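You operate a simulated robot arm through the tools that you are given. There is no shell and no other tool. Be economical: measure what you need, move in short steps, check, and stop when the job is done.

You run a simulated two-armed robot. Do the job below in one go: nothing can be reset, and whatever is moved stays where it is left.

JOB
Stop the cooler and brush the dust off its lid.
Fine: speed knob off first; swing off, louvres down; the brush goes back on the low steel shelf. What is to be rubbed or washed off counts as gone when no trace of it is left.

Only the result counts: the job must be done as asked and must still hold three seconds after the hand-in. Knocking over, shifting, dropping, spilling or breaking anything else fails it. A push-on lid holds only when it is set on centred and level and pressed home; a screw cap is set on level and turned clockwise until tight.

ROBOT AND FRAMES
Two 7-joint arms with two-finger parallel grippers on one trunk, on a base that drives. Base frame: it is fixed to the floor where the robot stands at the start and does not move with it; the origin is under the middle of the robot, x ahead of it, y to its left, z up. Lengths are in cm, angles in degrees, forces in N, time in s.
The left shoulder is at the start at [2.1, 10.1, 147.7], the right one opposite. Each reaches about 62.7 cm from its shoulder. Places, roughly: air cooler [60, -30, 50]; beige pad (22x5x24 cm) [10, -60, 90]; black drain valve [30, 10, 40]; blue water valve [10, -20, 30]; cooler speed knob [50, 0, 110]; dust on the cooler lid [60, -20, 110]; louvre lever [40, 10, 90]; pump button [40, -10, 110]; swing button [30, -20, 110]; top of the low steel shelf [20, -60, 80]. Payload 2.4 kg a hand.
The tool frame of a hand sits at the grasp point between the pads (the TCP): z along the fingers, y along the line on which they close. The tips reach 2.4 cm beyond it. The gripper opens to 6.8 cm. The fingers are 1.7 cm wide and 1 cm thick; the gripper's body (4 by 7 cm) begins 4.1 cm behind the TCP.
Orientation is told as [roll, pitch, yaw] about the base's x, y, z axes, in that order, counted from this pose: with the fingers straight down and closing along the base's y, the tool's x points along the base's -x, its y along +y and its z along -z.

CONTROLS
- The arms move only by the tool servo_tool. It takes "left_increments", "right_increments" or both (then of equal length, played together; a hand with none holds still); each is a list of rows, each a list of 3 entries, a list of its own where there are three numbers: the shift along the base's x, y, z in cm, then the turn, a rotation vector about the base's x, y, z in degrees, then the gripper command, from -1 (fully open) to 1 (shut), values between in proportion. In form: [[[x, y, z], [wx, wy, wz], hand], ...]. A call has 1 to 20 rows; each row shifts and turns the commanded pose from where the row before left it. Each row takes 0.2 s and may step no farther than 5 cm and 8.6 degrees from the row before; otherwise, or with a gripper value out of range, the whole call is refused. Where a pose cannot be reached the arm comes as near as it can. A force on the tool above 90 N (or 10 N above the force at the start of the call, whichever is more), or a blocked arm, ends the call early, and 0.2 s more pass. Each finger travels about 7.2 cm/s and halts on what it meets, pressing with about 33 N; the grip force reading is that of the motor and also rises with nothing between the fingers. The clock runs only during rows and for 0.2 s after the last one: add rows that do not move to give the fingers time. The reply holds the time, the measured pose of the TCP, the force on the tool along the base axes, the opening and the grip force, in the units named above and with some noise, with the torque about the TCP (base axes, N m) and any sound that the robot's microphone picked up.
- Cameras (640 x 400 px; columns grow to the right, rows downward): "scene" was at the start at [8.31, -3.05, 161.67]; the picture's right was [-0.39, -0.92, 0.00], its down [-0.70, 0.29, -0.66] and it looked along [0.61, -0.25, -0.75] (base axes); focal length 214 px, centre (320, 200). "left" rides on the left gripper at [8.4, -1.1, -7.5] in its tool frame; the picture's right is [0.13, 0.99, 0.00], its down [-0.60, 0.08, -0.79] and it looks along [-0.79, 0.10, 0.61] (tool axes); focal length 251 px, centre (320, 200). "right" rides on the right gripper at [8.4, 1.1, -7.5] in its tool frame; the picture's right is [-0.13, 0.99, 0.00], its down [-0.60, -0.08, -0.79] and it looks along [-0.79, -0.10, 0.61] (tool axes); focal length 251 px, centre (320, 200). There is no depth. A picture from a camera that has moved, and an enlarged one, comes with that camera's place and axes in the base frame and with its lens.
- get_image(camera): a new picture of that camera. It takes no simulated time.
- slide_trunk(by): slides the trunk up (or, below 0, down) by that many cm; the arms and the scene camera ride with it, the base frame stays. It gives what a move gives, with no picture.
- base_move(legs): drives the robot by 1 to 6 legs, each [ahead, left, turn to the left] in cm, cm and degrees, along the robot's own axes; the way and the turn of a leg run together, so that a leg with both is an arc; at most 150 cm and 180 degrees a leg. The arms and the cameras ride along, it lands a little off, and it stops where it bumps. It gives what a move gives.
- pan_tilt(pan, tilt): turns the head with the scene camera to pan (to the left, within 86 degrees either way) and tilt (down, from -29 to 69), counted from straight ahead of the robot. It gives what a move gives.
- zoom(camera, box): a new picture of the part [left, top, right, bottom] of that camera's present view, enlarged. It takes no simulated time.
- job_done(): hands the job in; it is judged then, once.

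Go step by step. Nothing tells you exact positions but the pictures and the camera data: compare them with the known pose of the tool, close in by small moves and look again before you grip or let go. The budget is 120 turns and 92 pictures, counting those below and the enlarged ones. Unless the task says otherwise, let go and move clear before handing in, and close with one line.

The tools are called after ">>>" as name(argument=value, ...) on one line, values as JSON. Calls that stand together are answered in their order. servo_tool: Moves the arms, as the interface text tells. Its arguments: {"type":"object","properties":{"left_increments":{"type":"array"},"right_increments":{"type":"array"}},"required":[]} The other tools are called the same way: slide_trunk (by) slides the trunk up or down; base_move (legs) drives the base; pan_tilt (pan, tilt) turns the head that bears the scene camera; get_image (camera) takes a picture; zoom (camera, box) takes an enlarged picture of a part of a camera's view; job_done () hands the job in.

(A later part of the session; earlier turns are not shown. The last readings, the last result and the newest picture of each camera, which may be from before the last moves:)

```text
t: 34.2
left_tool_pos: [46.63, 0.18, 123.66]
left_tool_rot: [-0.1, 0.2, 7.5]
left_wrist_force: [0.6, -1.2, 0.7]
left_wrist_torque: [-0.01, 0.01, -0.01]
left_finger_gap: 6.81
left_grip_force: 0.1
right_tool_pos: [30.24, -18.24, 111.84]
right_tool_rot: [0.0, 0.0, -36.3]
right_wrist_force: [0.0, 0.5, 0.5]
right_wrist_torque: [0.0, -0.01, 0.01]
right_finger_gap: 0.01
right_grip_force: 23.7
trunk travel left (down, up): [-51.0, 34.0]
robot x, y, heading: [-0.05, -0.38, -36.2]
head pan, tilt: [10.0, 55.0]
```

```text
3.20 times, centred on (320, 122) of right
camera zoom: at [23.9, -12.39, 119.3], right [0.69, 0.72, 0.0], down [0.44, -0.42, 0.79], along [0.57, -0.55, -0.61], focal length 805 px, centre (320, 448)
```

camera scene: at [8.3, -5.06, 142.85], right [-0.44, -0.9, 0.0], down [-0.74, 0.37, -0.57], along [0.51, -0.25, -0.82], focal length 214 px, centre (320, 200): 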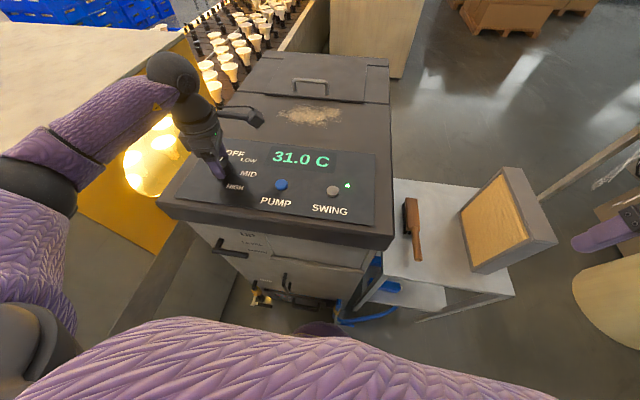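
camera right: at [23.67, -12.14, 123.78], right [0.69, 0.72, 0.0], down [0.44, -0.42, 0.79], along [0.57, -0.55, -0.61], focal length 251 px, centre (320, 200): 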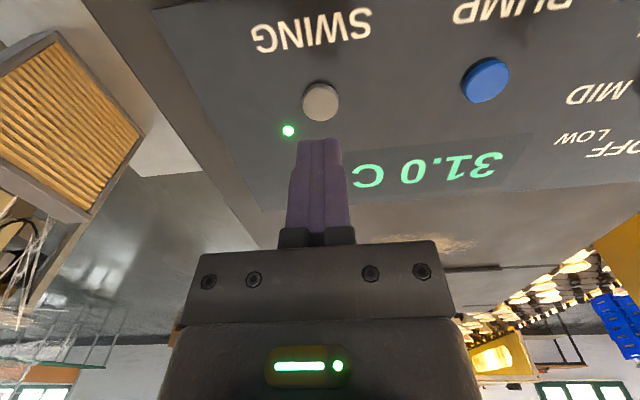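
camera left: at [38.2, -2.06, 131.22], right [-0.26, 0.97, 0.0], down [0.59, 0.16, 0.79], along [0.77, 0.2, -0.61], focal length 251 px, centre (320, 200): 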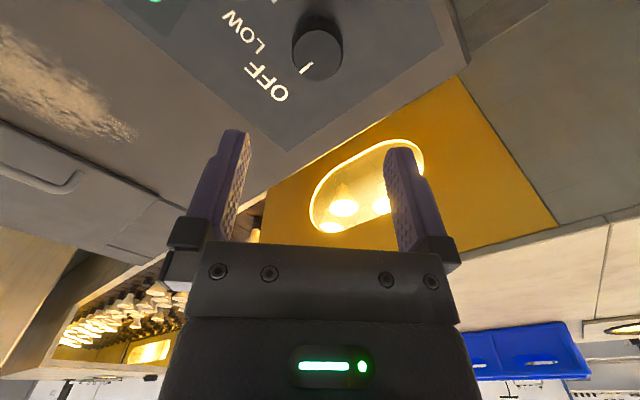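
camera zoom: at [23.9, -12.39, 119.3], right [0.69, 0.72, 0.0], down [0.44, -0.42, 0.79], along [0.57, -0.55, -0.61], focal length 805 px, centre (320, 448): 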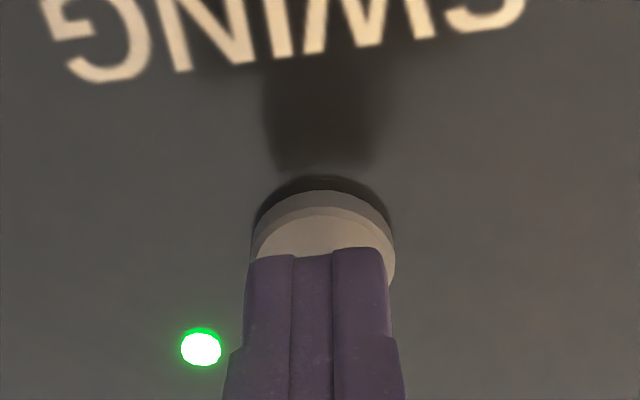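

>>> servo_tool(right_increments=[[[-0.15, 0.12, -0.25], [0, 0, 0], 1], [[0, 0, -0.25], [0, 0, 0], 1], [[0, 0, -0.25], [0, 0, 0], 1], [[0, 0, 0], [0, 0, 0], 1]])

>>> zoom(camera="right", box=[220, 60, 420, 185])

```text
t: 35.2
left_tool_pos: [46.47, 0.18, 123.7]
left_tool_rot: [-0.1, 0.2, 7.5]
left_wrist_force: [0.5, 0.5, 0.1]
left_wrist_torque: [-0.01, -0.05, 0.04]
left_finger_gap: 6.82
left_grip_force: 0.0
right_tool_pos: [29.95, -18.18, 111.08]
right_tool_rot: [-0.1, 0.0, -36.2]
right_wrist_force: [0.5, 0.2, 0.1]
right_wrist_torque: [0.03, 0.03, 0.02]
right_finger_gap: 0.0
right_grip_force: 23.6
trunk travel left (down, up): [-51.0, 34.0]
robot x, y, heading: [0.08, 0.28, -36.3]
head pan, tilt: [10.0, 55.0]
```

```text
3.20 times, centred on (320, 122) of right
camera zoom: at [23.78, -12.22, 118.5], right [0.69, 0.72, 0.0], down [0.44, -0.42, 0.79], along [0.57, -0.55, -0.61], focal length 805 px, centre (320, 448)
```

zoom: 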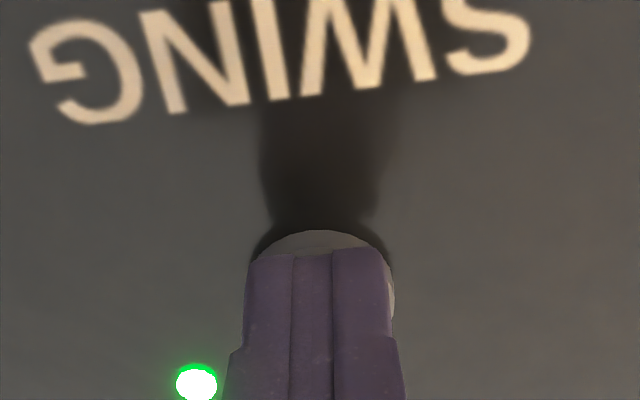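

>>> servo_tool(right_increments=[[[0, 0, -0.2], [0, 0, 0], 1], [[0, 0, -0.2], [0, 0, 0], 1], [[0, 0, -0.2], [0, 0, 0], 1], [[0, 0, 0], [0, 0, 0], 1]])

>>> zoom(camera="right", box=[220, 60, 420, 185])

```text
t: 36.2
left_tool_pos: [46.48, 0.21, 123.63]
left_tool_rot: [-0.1, 0.2, 7.5]
left_wrist_force: [-0.2, 0.2, -0.1]
left_wrist_torque: [-0.05, -0.03, -0.02]
left_finger_gap: 6.79
left_grip_force: 0.1
right_tool_pos: [29.94, -18.25, 110.58]
right_tool_rot: [0.0, 0.0, -36.2]
right_wrist_force: [0.6, -0.1, 0.1]
right_wrist_torque: [0.0, -0.04, 0.01]
right_finger_gap: 0.01
right_grip_force: 23.4
trunk travel left (down, up): [-51.0, 34.0]
robot x, y, heading: [-0.07, 0.03, -36.2]
head pan, tilt: [10.0, 55.0]
```

```text
3.20 times, centred on (320, 122) of right
camera zoom: at [23.79, -12.26, 117.94], right [0.69, 0.72, 0.0], down [0.44, -0.42, 0.79], along [0.57, -0.55, -0.61], focal length 805 px, centre (320, 448)
```

zoom: 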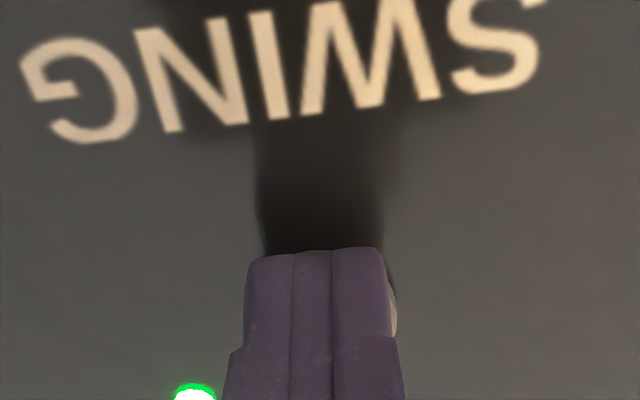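

>>> servo_tool(right_increments=[[[0, 0, -0.2], [0, 0, 0], 1], [[0, 0, -0.2], [0, 0, 0], 1], [[0, 0, -0.2], [0, 0, 0], 1], [[0, 0, 0], [0, 0, 0], 1]])

>>> zoom(camera="right", box=[220, 80, 420, 205])

```text
t: 37.2
left_tool_pos: [46.42, 0.09, 123.55]
left_tool_rot: [-0.1, 0.1, 7.6]
left_wrist_force: [0.0, -0.5, -0.4]
left_wrist_torque: [-0.04, -0.01, 0.02]
left_finger_gap: 6.76
left_grip_force: 0.1
right_tool_pos: [30.07, -18.15, 109.97]
right_tool_rot: [0.1, -0.1, -36.2]
right_wrist_force: [2.4, -2.6, 12.4]
right_wrist_torque: [-0.08, -0.09, 0.01]
right_finger_gap: 0.0
right_grip_force: 23.9
trunk travel left (down, up): [-51.0, 34.0]
robot x, y, heading: [-0.21, -0.18, -36.2]
head pan, tilt: [10.0, 55.0]
heard: click
```

```text
3.20 times, centred on (320, 142) of right
camera zoom: at [23.79, -12.25, 117.41], right [0.69, 0.72, 0.0], down [0.44, -0.42, 0.79], along [0.57, -0.55, -0.61], focal length 805 px, centre (320, 384)
```

zoom: 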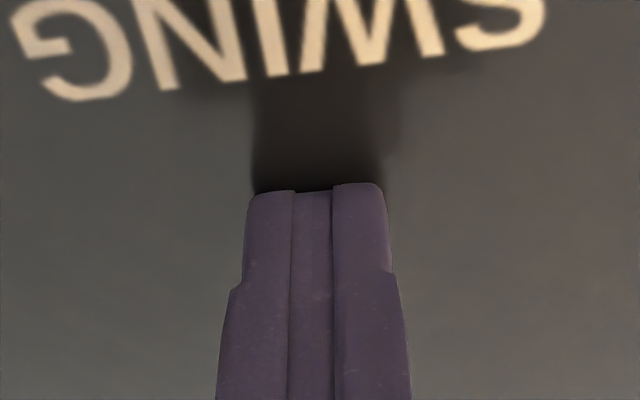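

Click heard and the green LED is gone, so swing is off. The louvre lever's bar is horizontal at LEVEL, from pivot (41,11,86.5) to tip (35.6,3.5,86.4), and DOWN is about 30° lower. I'll back the right hand off and bring the left hand in front of the lever, fingers tilted forward to clear the lid lip.

>>> servo_tool(left_increments=[[[-3.17, 2, 0], [0, 0, -7.2], 1], [[-3.17, 2, 0], [0, 0, -7.2], 1], [[-3.17, 2, 0], [0, 0, -7.2], 1], [[-3.17, 2, 0], [0, 0, -7.2], 1], [[-3.17, 2, 0], [0, 0, -7.2], 1], [[-3.17, 2, 0], [0, 0, -7.2], 1], [[0, 0, -2], [-4.2, -5.8, 0], 1], [[0, 0, -2], [-4.2, -5.8, 0], 1], [[0, 0, -2], [-4.2, -5.8, 0], 1], [[0, 0, -2], [-4.2, -5.8, 0], 1], [[0, 0, -2], [-4.2, -5.8, 0], 1], [[0, 0, -2], [-4.2, -5.8, 0], 1], [[0, 0, -2], [-4.2, -5.8, 0], 1]], right_increments=[[[0, 0, 3], [0, 0, 0], 1], [[0, 0, 3], [0, 0, 0], 1], [[0, 0, 3], [0, 0, 0], 1], [[0, 0, 3], [0, 0, 0], 1], [[-3.55, -2.34, 0], [0, 0, 0], 1], [[-3.55, -2.34, 0], [0, 0, 0], 1], [[-3.55, -2.34, 0], [0, 0, 0], 1], [[-3.55, -2.34, 0], [0, 0, 0], 1], [[-3.55, -2.34, 0], [0, 0, 0], 1], [[-3.55, -2.34, 0], [0, 0, 0], 1], [[-3.55, -2.34, 0], [0, 0, 0], 1], [[-3.55, -2.34, 0], [0, 0, 0], 1], [[0, 0, 0], [0, 0, 0], 1]])

>>> get_image(camera="left")

>>> get_image(camera="scene")

```text
t: 38.6
left_tool_pos: [28.83, 11.53, 123.92]
left_tool_rot: [-1.0, -1.0, -31.5]
left_wrist_force: [52.1, -12.4, 26.9]
left_wrist_torque: [1.9, 7.04, -0.5]
left_finger_gap: 0.0
left_grip_force: 23.3
left hand out of reach, approached as far as the arm can: row 6
right_tool_pos: [23.89, -22.08, 122.14]
right_tool_rot: [0.0, 0.1, -36.1]
right_wrist_force: [0.5, -0.6, -0.3]
right_wrist_torque: [0.03, -0.01, -0.03]
right_finger_gap: 0.02
right_grip_force: 23.4
trunk travel left (down, up): [-51.0, 34.0]
robot x, y, heading: [-0.22, -0.28, -36.1]
head pan, tilt: [10.0, 55.0]
stopped in row 6 (left hand): the force on the tool passed its limit at 248 N (the readings are from after the stop); the commanded pose is now the measured one
```

```text
54 pictures are left
camera left: at [21.04, 15.1, 131.34], right [0.41, 0.91, -0.02], down [0.55, -0.23, 0.8], along [0.73, -0.34, -0.6], focal length 251 px, centre (320, 200)
```

left: 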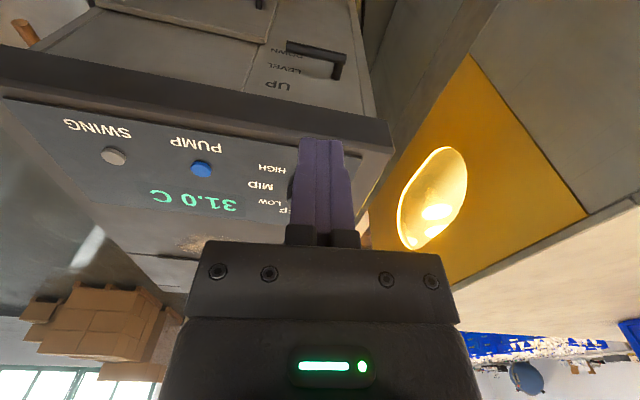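

```text
53 pictures are left
camera scene: at [8.07, -4.32, 142.85], right [-0.44, -0.9, 0.0], down [-0.74, 0.36, -0.57], along [0.51, -0.25, -0.82], focal length 214 px, centre (320, 200)
```

scene: 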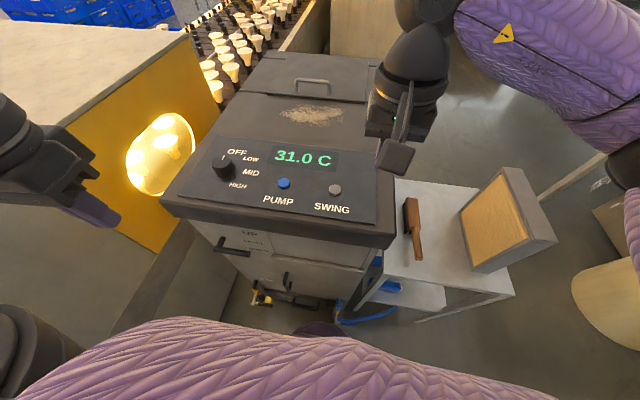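

The left arm folded against its own limit while clear of the cooler. I'll lower the hand first at a slightly larger distance, then tilt.

>>> servo_tool(left_increments=[[[1.2, -0.3, -2], [0, 0, 0], 1], [[0.6, -0.6, -3], [0, 0, -4], 1], [[0, 0, -3], [0, 0, 0], 1], [[0, 0, -3], [0, 0, 0], 1], [[0, 0, -3], [0, 0, 0], 1], [[0, 0, -3], [0, 0, 0], 1], [[0, 0, 0], [0, 0, 0], 1]], right_increments=[[[-3.55, -2.34, 0], [0, 0, 0], 1], [[-3.55, -2.34, 0], [0, 0, 0], 1], [[-3.55, -2.34, 0], [0, 0, 0], 1], [[-3.55, -2.34, 0], [0, 0, 0], 1], [[-3.55, -2.34, 0], [0, 0, 0], 1], [[-3.55, -2.34, 0], [0, 0, 0], 1], [[0, 0, 0], [0, 0, 0], 1]])

```text
t: 40.2
left_tool_pos: [31.02, 10.68, 106.93]
left_tool_rot: [-0.8, -1.0, -35.6]
left_wrist_force: [-1.2, 0.4, -0.4]
left_wrist_torque: [-0.01, 0.03, 0.01]
left_finger_gap: 0.0
left_grip_force: 23.6
left hand out of reach, approached as far as the arm can: row 3
right_tool_pos: [2.51, -36.26, 122.19]
right_tool_rot: [0.0, 0.1, -36.3]
right_wrist_force: [0.1, -1.5, 0.3]
right_wrist_torque: [-0.01, -0.01, -0.02]
right_finger_gap: 0.0
right_grip_force: 23.4
trunk travel left (down, up): [-51.0, 34.0]
robot x, y, heading: [0.09, 0.01, -36.2]
head pan, tilt: [10.0, 55.0]
```

>>> servo_tool(left_increments=[[[0, 0, -1], [-4.2, -5.8, 0], 1], [[0, 0, -1.5], [-4.2, -5.8, 0], 1], [[0, 0, -2], [-4.2, -5.8, 0], 1], [[0, 0, -2], [-4.2, -5.8, 0], 1], [[0, 0, -2], [-4.2, -5.8, 0], 1], [[0, 0, -2], [-4.2, -5.8, 0], 1], [[0, 0, -2], [-4.2, -5.8, 0], 1], [[0, 0, 0], [0, 0, 0], 1]])

>>> get_image(camera="left")

>>> get_image(camera="scene")

```text
t: 42.0
left_tool_pos: [34.2, 15.53, 101.08]
left_tool_rot: [3.2, -43.2, -36.3]
left_wrist_force: [0.5, -0.4, 0.0]
left_wrist_torque: [0.0, 0.0, 0.02]
left_finger_gap: 0.0
left_grip_force: 24.0
left hand out of reach, approached as far as the arm can: row 1, 2, 4, 5, 6, 7
right_tool_pos: [2.6, -36.25, 122.23]
right_tool_rot: [0.0, 0.0, -36.3]
right_wrist_force: [0.1, -0.3, -0.3]
right_wrist_torque: [0.0, 0.01, 0.01]
right_finger_gap: 0.01
right_grip_force: 23.6
trunk travel left (down, up): [-51.0, 34.0]
robot x, y, heading: [0.33, 0.16, -36.1]
head pan, tilt: [10.0, 55.0]
```

```text
52 pictures are left
camera left: at [24.23, 20.82, 100.72], right [0.48, 0.88, -0.05], down [-0.06, 0.09, 0.99], along [0.88, -0.47, 0.1], focal length 251 px, centre (320, 200)
```

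left: 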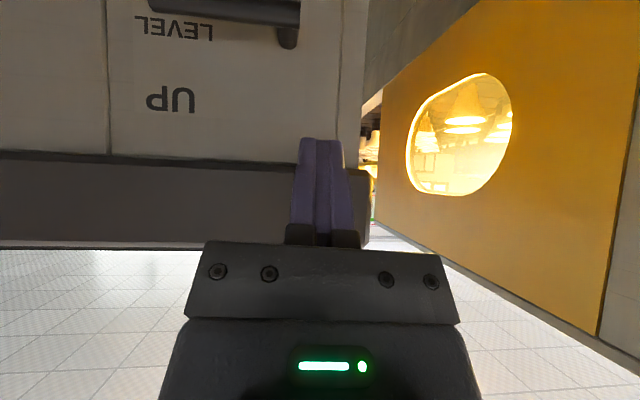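

```text
51 pictures are left
camera scene: at [8.03, -4.36, 142.86], right [-0.44, -0.9, 0.0], down [-0.74, 0.36, -0.57], along [0.51, -0.25, -0.82], focal length 214 px, centre (320, 200)
```

scene: 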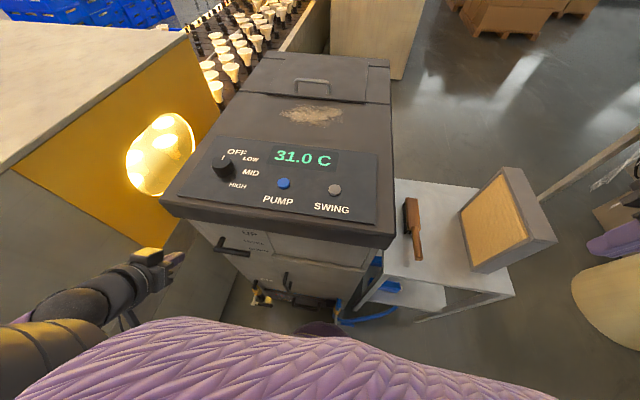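

Swing is off. The lip's underside is at about z=99 and the lever bar at about 86.5. I'll lower the trunk 10 cm so the arm folds less, and tilt more.

>>> slide_trunk(by=-10)

>>> servo_tool(left_increments=[[[0, 0, 0], [-3, -4, 0], 1], [[0, 0, 0], [-3, -4, 0], 1], [[0, 0, 0], [-3, -4, 0], 1], [[0, 0, 0], [0, 0, 0], 1]])

>>> get_image(camera="left")

```text
t: 43.3
left_tool_pos: [34.08, 15.39, 90.95]
left_tool_rot: [3.2, -43.1, -36.1]
left_wrist_force: [0.4, 0.4, -0.1]
left_wrist_torque: [0.03, -0.02, 0.0]
left_finger_gap: 0.01
left_grip_force: 24.2
right_tool_pos: [2.45, -36.05, 112.07]
right_tool_rot: [-0.1, 0.0, -36.2]
right_wrist_force: [-0.2, -0.9, -0.3]
right_wrist_torque: [0.0, -0.03, -0.06]
right_finger_gap: 0.0
right_grip_force: 23.6
trunk travel left (down, up): [-41.0, 44.0]
robot x, y, heading: [0.19, -0.06, -36.2]
head pan, tilt: [10.0, 55.0]
```

```text
t: 44.3
left_tool_pos: [34.35, 16.37, 92.58]
left_tool_rot: [2.8, -58.3, -35.9]
left_wrist_force: [-0.4, -0.1, -0.5]
left_wrist_torque: [-0.01, 0.0, -0.04]
left_finger_gap: 0.01
left_grip_force: 23.2
left hand out of reach, approached as far as the arm can: row 1, 2, 3
right_tool_pos: [2.55, -36.08, 112.07]
right_tool_rot: [0.1, 0.0, -36.2]
right_wrist_force: [-0.1, 0.0, 0.0]
right_wrist_torque: [0.01, 0.01, 0.0]
right_finger_gap: 0.0
right_grip_force: 23.9
trunk travel left (down, up): [-41.0, 44.0]
robot x, y, heading: [-0.26, 0.09, -36.3]
head pan, tilt: [10.0, 55.0]
```

```text
50 pictures are left
camera left: at [24.76, 21.49, 89.46], right [0.49, 0.87, -0.08], down [-0.27, 0.24, 0.93], along [0.83, -0.44, 0.35], focal length 251 px, centre (320, 200)
```

left: 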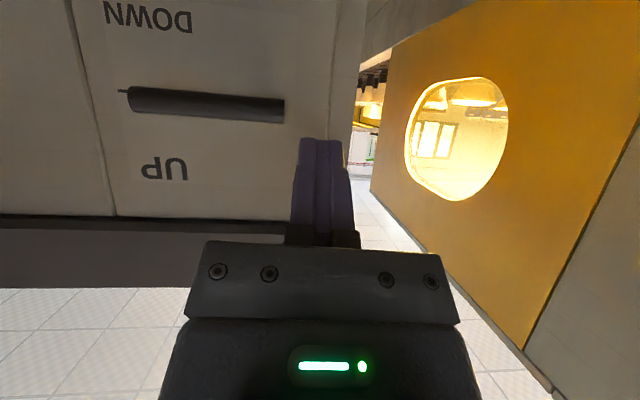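

The lever bar sits squarely over LEVEL, and its true height is about z=89.8. I'll move the fingers beside it and then in over the bar near its free end.

>>> servo_tool(left_increments=[[[-1.77, -2.42, 0.3], [0, 0, 0], 1], [[-1.77, -2.42, 0.3], [0, 0, 0], 1], [[-1.77, -2.42, 0], [0, 0, 0], 1], [[0, 0, 0], [0, 0, 0], 1]])

>>> get_image(camera="left")

```text
t: 45.3
left_tool_pos: [34.93, 11.76, 95.66]
left_tool_rot: [2.8, -58.0, -35.8]
left_wrist_force: [0.5, -0.1, -0.5]
left_wrist_torque: [0.02, -0.02, 0.0]
left_finger_gap: 0.0
left_grip_force: 24.4
left hand out of reach, approached as far as the arm can: row 1, 2, 3
right_tool_pos: [2.55, -36.09, 112.1]
right_tool_rot: [0.0, 0.0, -36.3]
right_wrist_force: [0.5, 0.3, -0.1]
right_wrist_torque: [0.01, 0.0, 0.01]
right_finger_gap: 0.0
right_grip_force: 23.6
trunk travel left (down, up): [-41.0, 44.0]
robot x, y, heading: [-0.14, -0.05, -36.4]
head pan, tilt: [10.0, 55.0]
```

```text
49 pictures are left
camera left: at [25.35, 16.84, 92.66], right [0.49, 0.87, -0.09], down [-0.26, 0.24, 0.93], along [0.83, -0.44, 0.35], focal length 251 px, centre (320, 200)
```

left: 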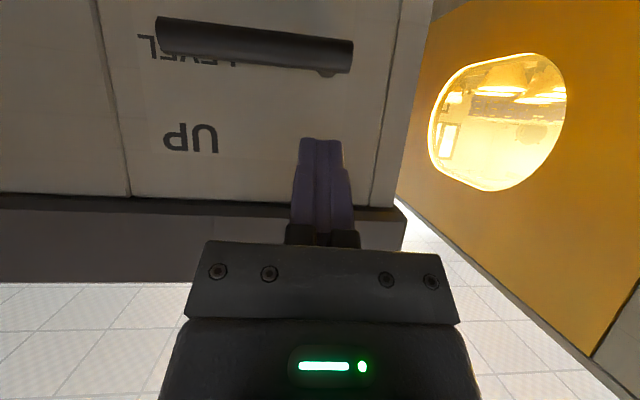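

The arm is too cramped this close to the torso. I'll back the base off by 14 cm.

>>> base_move(legs=[[-14, 0, 0]])

>>> servo_tool(left_increments=[[[1.5, -2.5, -0.6], [0, 0, 0], 1], [[1.5, -2.5, -0.6], [0, 0, 0], 1], [[1.5, -2.5, -0.6], [0, 0, 0], 1], [[1.5, -2.5, -0.6], [0, 0, 0], 1], [[0, 0, 0], [0, 0, 0], 1]])

>>> get_image(camera="left")

>>> get_image(camera="scene")

```text
t: 46.6
left_tool_pos: [23.66, 20.03, 95.73]
left_tool_rot: [2.7, -58.1, -36.1]
left_wrist_force: [0.1, -0.8, 0.6]
left_wrist_torque: [0.01, -0.01, 0.03]
left_finger_gap: 0.0
left_grip_force: 24.5
right_tool_pos: [-8.94, -27.93, 112.19]
right_tool_rot: [0.0, 0.0, -36.4]
right_wrist_force: [-0.5, 0.4, -0.1]
right_wrist_torque: [0.01, -0.02, -0.04]
right_finger_gap: 0.0
right_grip_force: 23.3
trunk travel left (down, up): [-41.0, 44.0]
robot x, y, heading: [-10.48, 8.28, -36.6]
head pan, tilt: [10.0, 55.0]
```

```text
t: 47.9
left_tool_pos: [30.07, 16.33, 98.79]
left_tool_rot: [2.7, -57.9, -36.1]
left_wrist_force: [0.3, 0.0, 0.2]
left_wrist_torque: [0.0, 0.01, 0.0]
left_finger_gap: 0.01
left_grip_force: 23.9
left hand out of reach, approached as far as the arm can: row 1, 2, 3, 4
right_tool_pos: [-8.84, -27.74, 112.13]
right_tool_rot: [-0.1, -0.1, -36.3]
right_wrist_force: [0.2, -0.2, -0.1]
right_wrist_torque: [0.03, 0.02, 0.0]
right_finger_gap: 0.0
right_grip_force: 23.5
trunk travel left (down, up): [-41.0, 44.0]
robot x, y, heading: [-11.23, 8.12, -36.6]
head pan, tilt: [10.0, 55.0]
```

```text
48 pictures are left
camera left: at [20.54, 21.49, 95.63], right [0.5, 0.86, -0.09], down [-0.26, 0.24, 0.93], along [0.83, -0.44, 0.35], focal length 251 px, centre (320, 200)
```

left: 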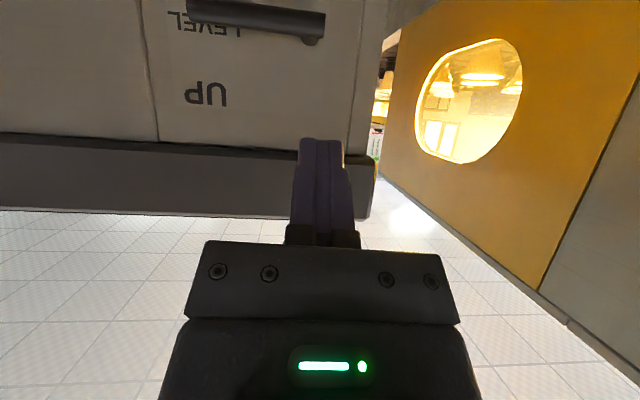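

```text
47 pictures are left
camera scene: at [-2.4, 3.26, 132.81], right [-0.44, -0.9, 0.0], down [-0.73, 0.36, -0.57], along [0.51, -0.26, -0.82], focal length 214 px, centre (320, 200)
```

scene: 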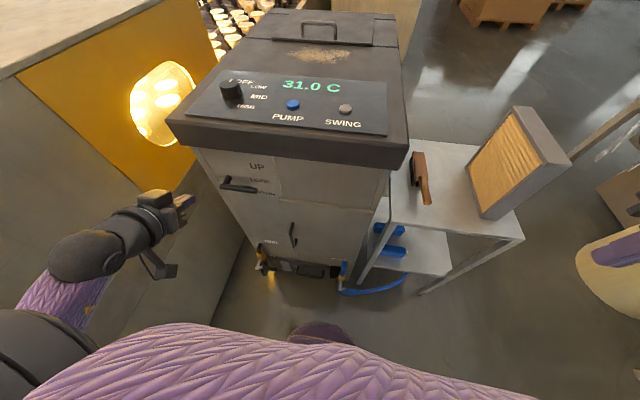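

The wrist bend limits me, so a lower trunk will level the forearm. I'll slide down 18 cm and bring the hand back up to height.

>>> slide_trunk(by=-18)

>>> servo_tool(left_increments=[[[0, 0, 4], [0, 0, 0], 1], [[0, 0, 4], [0, 0, 0], 1], [[0, 0, 4], [0, 0, 0], 1], [[0, 0, 0], [0, 0, 0], 1]])

```text
t: 49.9
left_tool_pos: [30.12, 16.34, 80.75]
left_tool_rot: [2.6, -58.0, -36.1]
left_wrist_force: [-0.9, 0.5, 0.2]
left_wrist_torque: [0.01, -0.02, 0.02]
left_finger_gap: 0.02
left_grip_force: 23.7
right_tool_pos: [-8.86, -27.84, 94.06]
right_tool_rot: [0.0, 0.0, -36.4]
right_wrist_force: [-0.1, -0.3, 0.4]
right_wrist_torque: [0.0, 0.0, 0.01]
right_finger_gap: 0.0
right_grip_force: 23.2
trunk travel left (down, up): [-23.0, 62.0]
robot x, y, heading: [-11.56, 8.47, -36.4]
head pan, tilt: [10.0, 55.0]
```

```text
t: 50.9
left_tool_pos: [32.77, 17.6, 92.13]
left_tool_rot: [2.7, -58.0, -36.1]
left_wrist_force: [-0.1, 0.9, 0.7]
left_wrist_torque: [-0.01, 0.03, 0.0]
left_finger_gap: 0.03
left_grip_force: 23.3
left hand out of reach, approached as far as the arm can: row 1, 2, 3
right_tool_pos: [-8.85, -27.75, 94.11]
right_tool_rot: [0.0, 0.1, -36.4]
right_wrist_force: [-0.4, 0.2, 0.2]
right_wrist_torque: [-0.01, 0.02, -0.03]
right_finger_gap: 0.0
right_grip_force: 23.6
trunk travel left (down, up): [-23.0, 62.0]
robot x, y, heading: [-10.96, 8.43, -36.4]
head pan, tilt: [10.0, 55.0]
```

>>> servo_tool(left_increments=[[[-0.9, -2.7, 0.3], [0, 0, 0], 1], [[-0.9, -2.7, 0.3], [0, 0, 0], 1], [[-0.9, -2.7, 0.2], [0, 0, 0], 1], [[0, 0, 0], [0, 0, 0], 1]])

>>> get_image(camera="left")

```text
t: 51.9
left_tool_pos: [34.3, 10.12, 92.75]
left_tool_rot: [2.5, -57.8, -36.0]
left_wrist_force: [-0.1, 0.1, 1.0]
left_wrist_torque: [0.01, -0.02, 0.0]
left_finger_gap: 0.0
left_grip_force: 22.9
left hand out of reach, approached as far as the arm can: row 1, 2, 3
right_tool_pos: [-8.78, -27.86, 94.13]
right_tool_rot: [0.0, 0.1, -36.4]
right_wrist_force: [-0.5, -0.5, 0.5]
right_wrist_torque: [-0.01, -0.04, 0.01]
right_finger_gap: 0.01
right_grip_force: 24.3
trunk travel left (down, up): [-23.0, 62.0]
robot x, y, heading: [-11.29, 8.32, -36.4]
head pan, tilt: [10.0, 55.0]
```

```text
46 pictures are left
camera left: at [24.73, 15.26, 89.63], right [0.5, 0.86, -0.09], down [-0.26, 0.24, 0.93], along [0.83, -0.44, 0.35], focal length 251 px, centre (320, 200)
```

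left: 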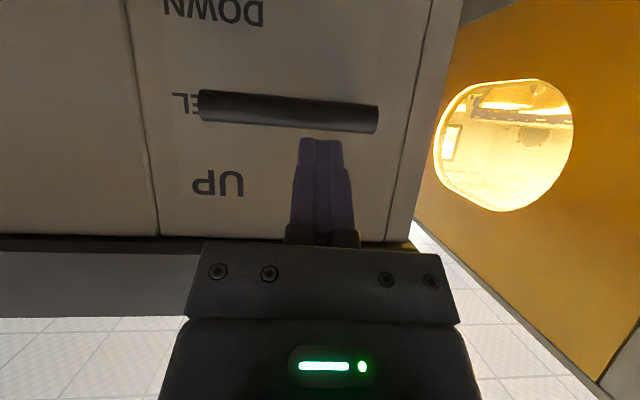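

Lever bar triangulated: pivot (38.8,10.9,90), tip (32.6,4.5,90). I'll move the fingers over the bar, nearer its free end.

>>> servo_tool(left_increments=[[[-0.2, -1.4, 0.7], [0, 0, 0], 1], [[0.3, -1.4, 0], [0, 0, 0], 1], [[0.5, -1.2, 0], [0, 0, 0], 1], [[0, 0, 0], [0, 0, 0], 1]])

>>> get_image(camera="left")

>>> zoom(camera="scene", box=[120, 120, 320, 245])

```text
t: 52.9
left_tool_pos: [34.89, 6.42, 93.35]
left_tool_rot: [2.7, -57.9, -36.0]
left_wrist_force: [0.1, 0.1, -0.1]
left_wrist_torque: [-0.01, 0.0, -0.03]
left_finger_gap: 0.0
left_grip_force: 23.1
right_tool_pos: [-8.89, -27.83, 94.04]
right_tool_rot: [0.1, 0.1, -36.4]
right_wrist_force: [-0.5, 0.1, -0.1]
right_wrist_torque: [0.02, 0.02, 0.03]
right_finger_gap: 0.0
right_grip_force: 23.5
trunk travel left (down, up): [-23.0, 62.0]
robot x, y, heading: [-11.1, 8.27, -36.4]
head pan, tilt: [10.0, 55.0]
```

```text
45 pictures are left
camera left: at [25.23, 11.4, 90.31], right [0.5, 0.86, -0.09], down [-0.26, 0.24, 0.93], along [0.83, -0.44, 0.35], focal length 251 px, centre (320, 200)
```

left: 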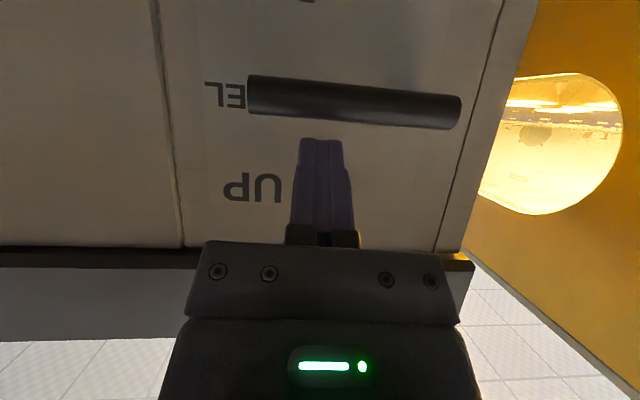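

```text
3.20 times, centred on (220, 182) of scene
camera zoom: at [0.37, 1.21, 114.61], right [-0.44, -0.9, 0.0], down [-0.73, 0.36, -0.57], along [0.51, -0.25, -0.82], focal length 686 px, centre (640, 256)
```

zoom: 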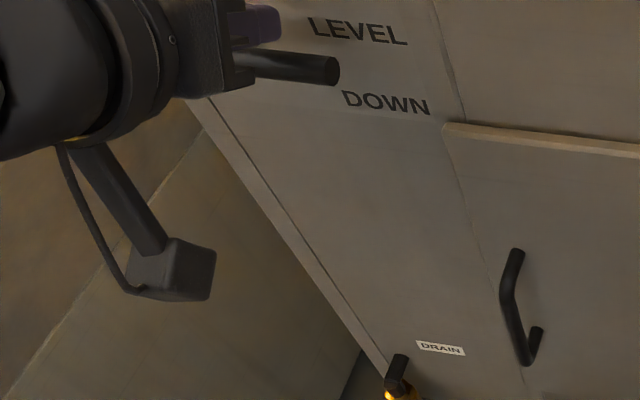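

>>> servo_tool(left_increments=[[[0, 0, -0.6], [0, 0, 0], 1], [[0, 0, -0.6], [0, 0, 0], 1], [[0, 0, -0.6], [0, 0, 0], 1], [[0, 0, -0.6], [0, 0, 0], 1], [[0, 0, 0], [0, 0, 0], 1]])

>>> get_image(camera="left")

```text
t: 54.0
left_tool_pos: [34.74, 6.12, 91.0]
left_tool_rot: [2.6, -57.9, -36.0]
left_wrist_force: [0.4, -0.3, -0.2]
left_wrist_torque: [-0.01, 0.01, 0.02]
left_finger_gap: 0.0
left_grip_force: 23.5
right_tool_pos: [-8.79, -27.87, 94.04]
right_tool_rot: [0.0, 0.0, -36.4]
right_wrist_force: [0.6, -0.4, -0.6]
right_wrist_torque: [0.01, -0.01, -0.01]
right_finger_gap: 0.0
right_grip_force: 23.6
trunk travel left (down, up): [-23.0, 62.0]
robot x, y, heading: [-11.26, 8.36, -36.3]
head pan, tilt: [10.0, 55.0]
```

```text
43 pictures are left
camera left: at [25.24, 11.32, 87.87], right [0.5, 0.86, -0.09], down [-0.26, 0.24, 0.93], along [0.83, -0.44, 0.35], focal length 251 px, centre (320, 200)
```

left: 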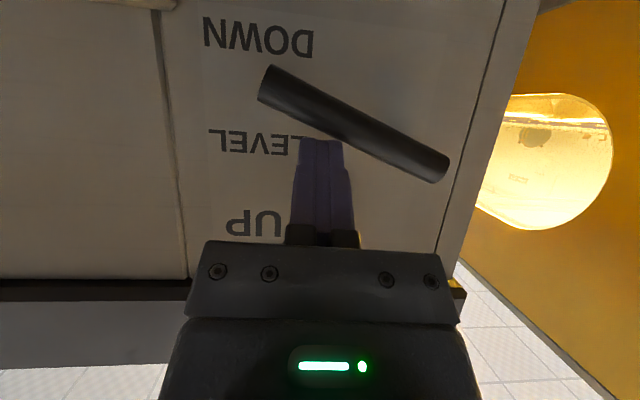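

>>> servo_tool(left_increments=[[[0, 0, -0.5], [0, 0, 0], 1], [[0, 0, -0.5], [0, 0, 0], 1], [[0, 0, -0.4], [0, 0, 0], 1], [[0, 0, 0], [0, 0, 0], 1]])

>>> get_image(camera="left")

```text
t: 55.0
left_tool_pos: [34.76, 6.31, 89.56]
left_tool_rot: [2.7, -57.9, -36.1]
left_wrist_force: [-0.7, 0.0, -0.1]
left_wrist_torque: [0.01, 0.01, -0.04]
left_finger_gap: 0.0
left_grip_force: 23.9
right_tool_pos: [-8.76, -27.82, 94.15]
right_tool_rot: [-0.1, 0.0, -36.5]
right_wrist_force: [-1.0, -0.6, -0.4]
right_wrist_torque: [-0.01, 0.0, -0.02]
right_finger_gap: 0.0
right_grip_force: 22.8
trunk travel left (down, up): [-23.0, 62.0]
robot x, y, heading: [-11.14, 7.96, -36.2]
head pan, tilt: [10.0, 55.0]
```

```text
42 pictures are left
camera left: at [25.23, 11.37, 86.47], right [0.5, 0.86, -0.09], down [-0.26, 0.24, 0.93], along [0.83, -0.44, 0.35], focal length 251 px, centre (320, 200)
```

left: 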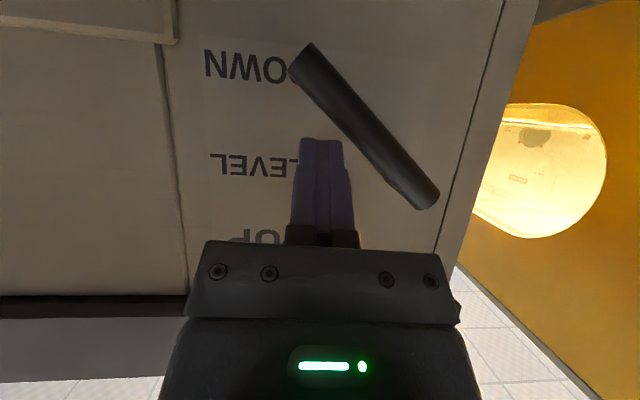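

The lever moved on past my finger by about 1 cm and settled near 36° down, at the DOWN label, so it looks seated in its end position. I'll back the hand off and check.

>>> servo_tool(left_increments=[[[-2, 1.5, 0.5], [0, 0, 0], 1], [[-2, 3, 0.5], [0, 0, 0], 1], [[-1, 3, 0.5], [0, 0, 0], 1], [[-1, 3, 0.5], [0, 0, 0], 1], [[0, 3, 0.5], [0, 0, 0], 1], [[0, 0, 0], [0, 0, 0], 1]])

>>> get_image(camera="left")

>>> zoom(camera="scene", box=[100, 60, 420, 260])

```text
t: 56.5
left_tool_pos: [32.81, 19.72, 91.45]
left_tool_rot: [2.6, -57.9, -36.0]
left_wrist_force: [0.0, 0.9, 0.0]
left_wrist_torque: [0.0, 0.02, 0.0]
left_finger_gap: 0.0
left_grip_force: 23.7
left hand out of reach, approached as far as the arm can: row 1, 2, 3
right_tool_pos: [-8.82, -27.9, 94.06]
right_tool_rot: [0.0, 0.0, -36.4]
right_wrist_force: [-0.7, 0.5, 1.0]
right_wrist_torque: [0.0, -0.01, 0.01]
right_finger_gap: 0.0
right_grip_force: 24.2
trunk travel left (down, up): [-23.0, 62.0]
robot x, y, heading: [-11.21, 8.55, -36.2]
head pan, tilt: [10.0, 55.0]
```

```text
41 pictures are left
camera left: at [23.24, 24.84, 88.4], right [0.5, 0.86, -0.09], down [-0.26, 0.24, 0.93], along [0.83, -0.44, 0.35], focal length 251 px, centre (320, 200)
```

left: 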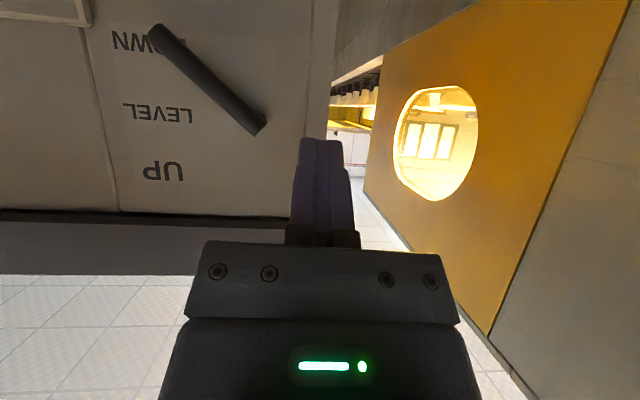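

```text
2.00 times, centred on (260, 160) of scene
camera zoom: at [0.36, 1.23, 114.61], right [-0.44, -0.9, 0.0], down [-0.73, 0.36, -0.57], along [0.51, -0.26, -0.82], focal length 429 px, centre (440, 280)
```

zoom: 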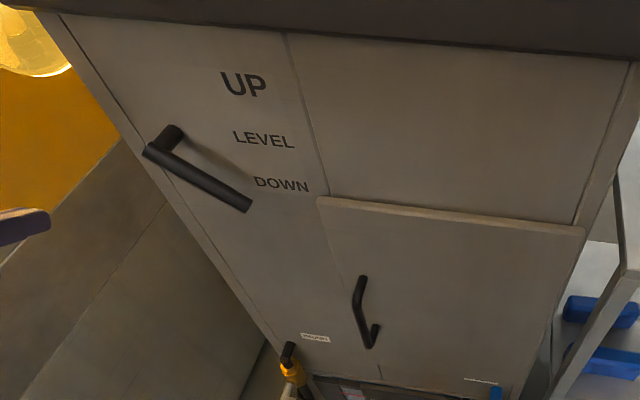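

The lever now points to DOWN. Next is the brush: its handle end is at about (15,-40,79) and its far end at about (35,-55), parallel to the cooler's depth. I'll raise the trunk a bit, level the left hand up out of the way, then drive over to the brush.

>>> slide_trunk(by=10)

>>> servo_tool(left_increments=[[[0, 0, 1.5], [4.2, 5.8, 0], 1], [[0, 0, 1.5], [4.2, 5.8, 0], 1], [[0, 0, 1.5], [4.2, 5.8, 0], 1], [[0, 0, 1.5], [4.2, 5.8, 0], 1], [[0, 0, 2], [4.2, 5.8, 0], 1], [[0, 0, 2], [4.2, 5.8, 0], 1], [[0, 0, 2.5], [4.2, 5.8, 0], 1], [[0, 0, 2.5], [4.2, 5.8, 0], 1], [[0, 0, 3], [0, 0, 0], 1]])

>>> base_move(legs=[[0, -12, 0]])

>>> pan_tilt(pan=-15, tilt=45)

>>> get_image(camera="scene")

```text
t: 57.8
left_tool_pos: [32.93, 19.86, 101.67]
left_tool_rot: [2.7, -57.8, -36.1]
left_wrist_force: [0.4, 0.5, -0.1]
left_wrist_torque: [0.01, -0.01, 0.0]
left_finger_gap: 0.0
left_grip_force: 23.6
right_tool_pos: [-8.89, -27.78, 104.08]
right_tool_rot: [0.0, 0.1, -36.5]
right_wrist_force: [0.8, 0.3, 0.4]
right_wrist_torque: [0.0, -0.02, -0.01]
right_finger_gap: 0.01
right_grip_force: 23.8
trunk travel left (down, up): [-33.0, 52.0]
robot x, y, heading: [-11.19, 7.9, -36.5]
head pan, tilt: [10.0, 55.0]
```

```text
t: 59.8
left_tool_pos: [34.15, 20.69, 118.73]
left_tool_rot: [7.2, -7.0, -35.3]
left_wrist_force: [1.3, -0.4, 0.2]
left_wrist_torque: [0.03, -0.02, 0.01]
left_finger_gap: 0.0
left_grip_force: 23.5
left hand out of reach, approached as far as the arm can: row 2, 3
right_tool_pos: [-8.85, -27.82, 104.03]
right_tool_rot: [0.0, 0.2, -36.4]
right_wrist_force: [-0.5, -0.5, 0.2]
right_wrist_torque: [-0.01, 0.03, -0.01]
right_finger_gap: 0.0
right_grip_force: 23.6
trunk travel left (down, up): [-33.0, 52.0]
robot x, y, heading: [-11.18, 7.86, -36.2]
head pan, tilt: [10.0, 55.0]
```

```text
t: 61.0
left_tool_pos: [26.84, 10.95, 118.69]
left_tool_rot: [7.4, -7.0, -35.3]
left_wrist_force: [-0.6, 0.0, 0.1]
left_wrist_torque: [0.01, -0.01, -0.01]
left_finger_gap: 0.0
left_grip_force: 23.4
right_tool_pos: [-15.88, -37.58, 104.13]
right_tool_rot: [0.0, 0.0, -36.4]
right_wrist_force: [-0.1, -0.6, -0.2]
right_wrist_torque: [0.01, 0.01, -0.01]
right_finger_gap: 0.0
right_grip_force: 23.9
trunk travel left (down, up): [-33.0, 52.0]
robot x, y, heading: [-18.17, -1.55, -36.3]
head pan, tilt: [10.0, 55.0]
```

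```text
t: 61.9
left_tool_pos: [26.96, 11.06, 118.74]
left_tool_rot: [7.3, -7.1, -35.4]
left_wrist_force: [0.1, 0.2, -0.4]
left_wrist_torque: [-0.01, 0.02, -0.02]
left_finger_gap: 0.0
left_grip_force: 23.3
right_tool_pos: [-15.96, -37.47, 104.17]
right_tool_rot: [0.0, 0.0, -36.3]
right_wrist_force: [0.0, -0.3, 0.3]
right_wrist_torque: [-0.03, 0.01, -0.03]
right_finger_gap: 0.02
right_grip_force: 24.0
trunk travel left (down, up): [-33.0, 52.0]
robot x, y, heading: [-18.67, -1.16, -36.1]
head pan, tilt: [-15.0, 45.0]
```

```text
39 pictures are left
camera scene: at [-9.89, -10.32, 126.08], right [-0.78, -0.62, 0.0], down [-0.44, 0.55, -0.71], along [0.44, -0.55, -0.71], focal length 214 px, centre (320, 200)
```

scene: 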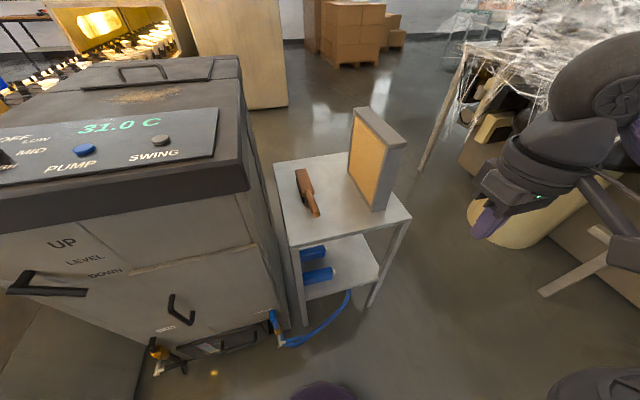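

>>> zoom(camera="scene", box=[260, 140, 420, 240])

>>> base_move(legs=[[9, 0, 0]])

>>> zoom(camera="scene", box=[240, 150, 440, 275])

```text
4.00 times, centred on (340, 190) of scene
camera zoom: at [-9.89, -10.32, 126.08], right [-0.78, -0.62, 0.0], down [-0.44, 0.55, -0.71], along [0.44, -0.55, -0.71], focal length 858 px, centre (240, 240)
```

zoom: 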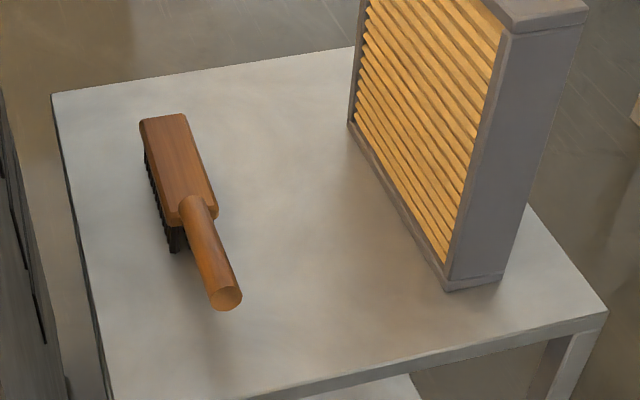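

```text
t: 63.0
left_tool_pos: [34.4, 5.51, 118.58]
left_tool_rot: [7.4, -6.8, -35.3]
left_wrist_force: [0.3, 0.3, 0.8]
left_wrist_torque: [0.02, 0.07, 0.02]
left_finger_gap: 0.0
left_grip_force: 23.4
right_tool_pos: [-8.49, -43.05, 104.2]
right_tool_rot: [0.0, 0.1, -36.5]
right_wrist_force: [-0.2, -0.7, 0.2]
right_wrist_torque: [0.04, 0.0, 0.0]
right_finger_gap: 0.0
right_grip_force: 23.1
trunk travel left (down, up): [-33.0, 52.0]
robot x, y, heading: [-11.16, -6.91, -36.2]
head pan, tilt: [-15.0, 45.0]
```

```text
3.20 times, centred on (340, 212) of scene
camera zoom: at [-2.39, -15.85, 126.08], right [-0.78, -0.62, 0.0], down [-0.44, 0.55, -0.71], along [0.44, -0.55, -0.71], focal length 686 px, centre (256, 160)
```

zoom: 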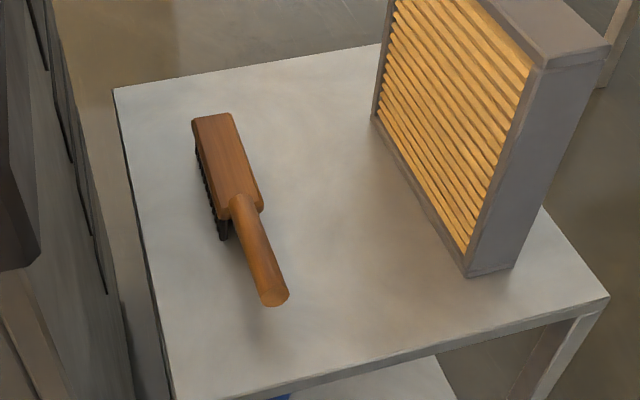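

The brush is well resolved now: handle end (14.8,-39.5,81.9), shelf top z≈76.3, block ahead. I'll bring the open right hand above the handle, tilted forward about 35°.

>>> servo_tool(right_increments=[[[3, -0.1, 0], [0, 0, 0], -1], [[4, -0.1, 0], [-4.15, -5.65, 0], -1], [[4, -0.1, 0], [-4.15, -5.65, 0], -1], [[4, -0.1, -1], [-4.15, -5.65, 0], -1], [[4, -0.1, -2], [-4.15, -5.65, 0], -1], [[4, -0.1, -2], [-4.15, -5.65, 0], -1], [[3, -0.1, -3], [0, 0, 0], -1], [[3, -0.2, -3], [0, 0, 0], -1], [[0, 0, 0], [0, 0, 0], -1]])

>>> get_image(camera="right")

>>> get_image(camera="scene")

```text
t: 65.0
left_tool_pos: [34.36, 5.47, 118.67]
left_tool_rot: [7.3, -7.0, -35.3]
left_wrist_force: [-0.2, 0.5, 0.6]
left_wrist_torque: [0.01, 0.01, -0.04]
left_finger_gap: 0.0
left_grip_force: 23.3
right_tool_pos: [20.58, -43.86, 93.18]
right_tool_rot: [0.0, -35.0, -36.4]
right_wrist_force: [0.0, -0.1, -0.2]
right_wrist_torque: [0.01, -0.02, 0.01]
right_finger_gap: 6.82
right_grip_force: 0.1
trunk travel left (down, up): [-33.0, 52.0]
robot x, y, heading: [-10.75, -7.08, -36.3]
head pan, tilt: [-15.0, 45.0]
```

```text
36 pictures are left
camera right: at [12.09, -36.23, 94.39], right [0.67, 0.74, 0.07], down [-0.02, -0.09, 1.0], along [0.74, -0.67, -0.05], focal length 251 px, centre (320, 200)
```

right: 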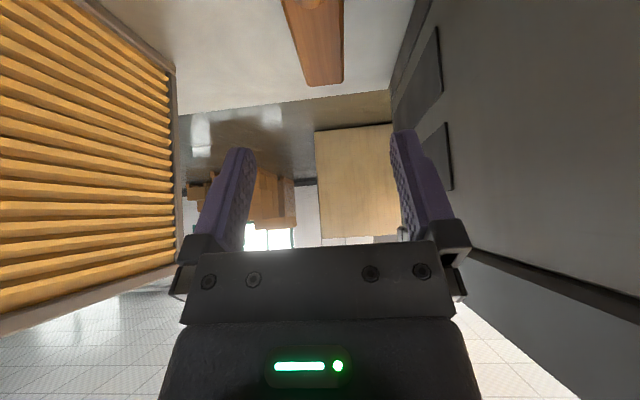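

```text
35 pictures are left
camera scene: at [-2.43, -15.81, 126.09], right [-0.78, -0.62, 0.0], down [-0.44, 0.55, -0.71], along [0.44, -0.55, -0.71], focal length 214 px, centre (320, 200)
```

scene: 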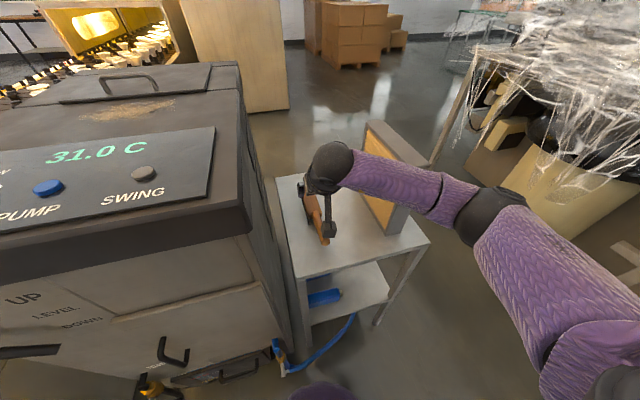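

>>> servo_tool(right_increments=[[[0, 0, -3], [0, 0, 0], -1], [[0, 0, -3], [0, 0, 0], -1], [[0, 0, -3], [0, 0, 0], -1], [[0, 0, 0], [0, 0, 0], -1]])

>>> zoom(camera="scene", box=[260, 140, 420, 240])

>>> get_image(camera="right")

```text
t: 66.0
left_tool_pos: [34.38, 5.63, 118.73]
left_tool_rot: [7.3, -7.0, -35.4]
left_wrist_force: [0.5, 0.4, -0.4]
left_wrist_torque: [0.0, 0.02, 0.0]
left_finger_gap: 0.02
left_grip_force: 23.8
right_tool_pos: [20.44, -43.8, 83.87]
right_tool_rot: [0.0, -35.1, -36.3]
right_wrist_force: [-0.3, 0.1, 0.6]
right_wrist_torque: [0.01, -0.02, 0.0]
right_finger_gap: 6.8
right_grip_force: 0.0
trunk travel left (down, up): [-33.0, 52.0]
robot x, y, heading: [-11.19, -6.88, -36.4]
head pan, tilt: [-15.0, 45.0]
```

```text
4.00 times, centred on (340, 190) of scene
camera zoom: at [-2.43, -15.81, 126.09], right [-0.78, -0.62, 0.0], down [-0.44, 0.55, -0.71], along [0.44, -0.55, -0.71], focal length 858 px, centre (240, 240)
```

zoom: 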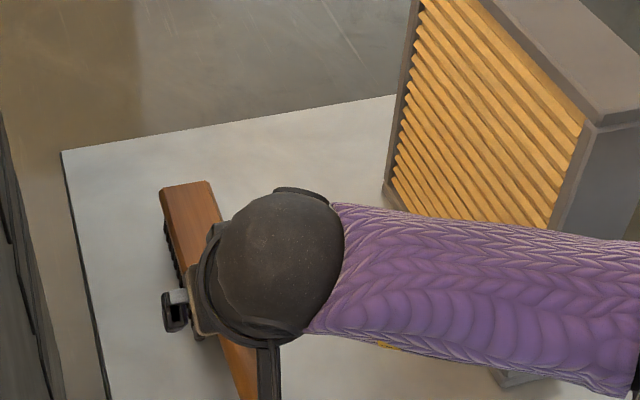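

```text
33 pictures are left
camera right: at [12.0, -36.27, 85.16], right [0.67, 0.74, 0.07], down [-0.01, -0.09, 1.0], along [0.74, -0.67, -0.05], focal length 251 px, centre (320, 200)
```

right: 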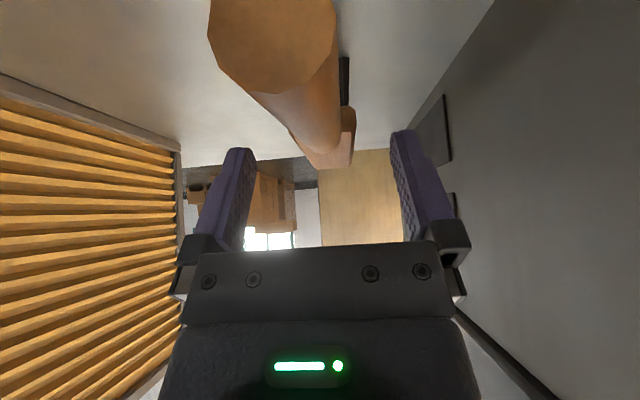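

Handle is centred between the fingers. I'll lower another 3 cm and close.

>>> servo_tool(right_increments=[[[0, 0, -1.5], [0, 0, 0], -1], [[0, 0, -1.4], [0, 0, 0], -1], [[0, 0, 0], [0, 0, 0], -1]])

>>> get_image(camera="right")

```text
t: 66.8
left_tool_pos: [34.4, 5.54, 118.63]
left_tool_rot: [7.2, -7.0, -35.4]
left_wrist_force: [0.4, 0.5, -0.7]
left_wrist_torque: [0.02, -0.02, 0.01]
left_finger_gap: 0.0
left_grip_force: 23.4
right_tool_pos: [20.42, -43.84, 81.18]
right_tool_rot: [0.0, -35.0, -36.5]
right_wrist_force: [-0.8, -0.2, -0.7]
right_wrist_torque: [0.02, -0.01, 0.04]
right_finger_gap: 6.79
right_grip_force: 0.1
trunk travel left (down, up): [-33.0, 52.0]
robot x, y, heading: [-11.19, -6.89, -36.5]
head pan, tilt: [-15.0, 45.0]
```

```text
32 pictures are left
camera right: at [12.01, -36.23, 82.49], right [0.67, 0.74, 0.07], down [-0.01, -0.09, 1.0], along [0.74, -0.67, -0.05], focal length 251 px, centre (320, 200)
```

right: 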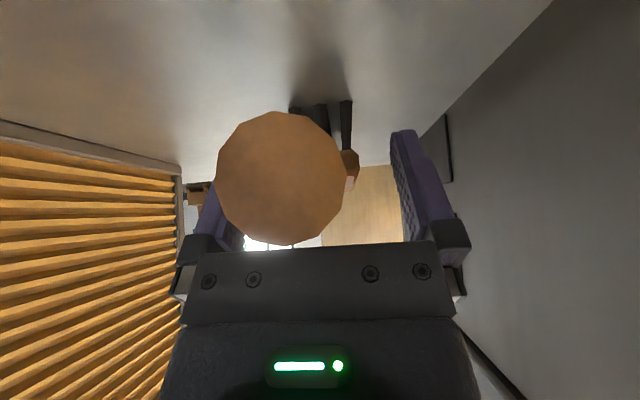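

>>> servo_tool(right_increments=[[[0, 0, 0.2], [0, 0, 0], 0.3], [[0, 0, 0], [0, 0, 0], 0.6], [[0, 0, 0], [0, 0, 0], 1], [[0, 0, 0], [0, 0, 0], 1]])

```text
t: 67.8
left_tool_pos: [34.37, 5.54, 118.83]
left_tool_rot: [7.3, -7.0, -35.3]
left_wrist_force: [-0.5, 0.2, 0.8]
left_wrist_torque: [0.03, 0.03, 0.01]
left_finger_gap: 0.0
left_grip_force: 24.2
right_tool_pos: [20.46, -43.9, 81.28]
right_tool_rot: [-0.1, -35.0, -36.4]
right_wrist_force: [-0.2, 0.8, 0.6]
right_wrist_torque: [-0.03, 0.05, -0.02]
right_finger_gap: 2.25
right_grip_force: 32.8
trunk travel left (down, up): [-33.0, 52.0]
robot x, y, heading: [-11.11, -6.86, -36.2]
head pan, tilt: [-15.0, 45.0]
```

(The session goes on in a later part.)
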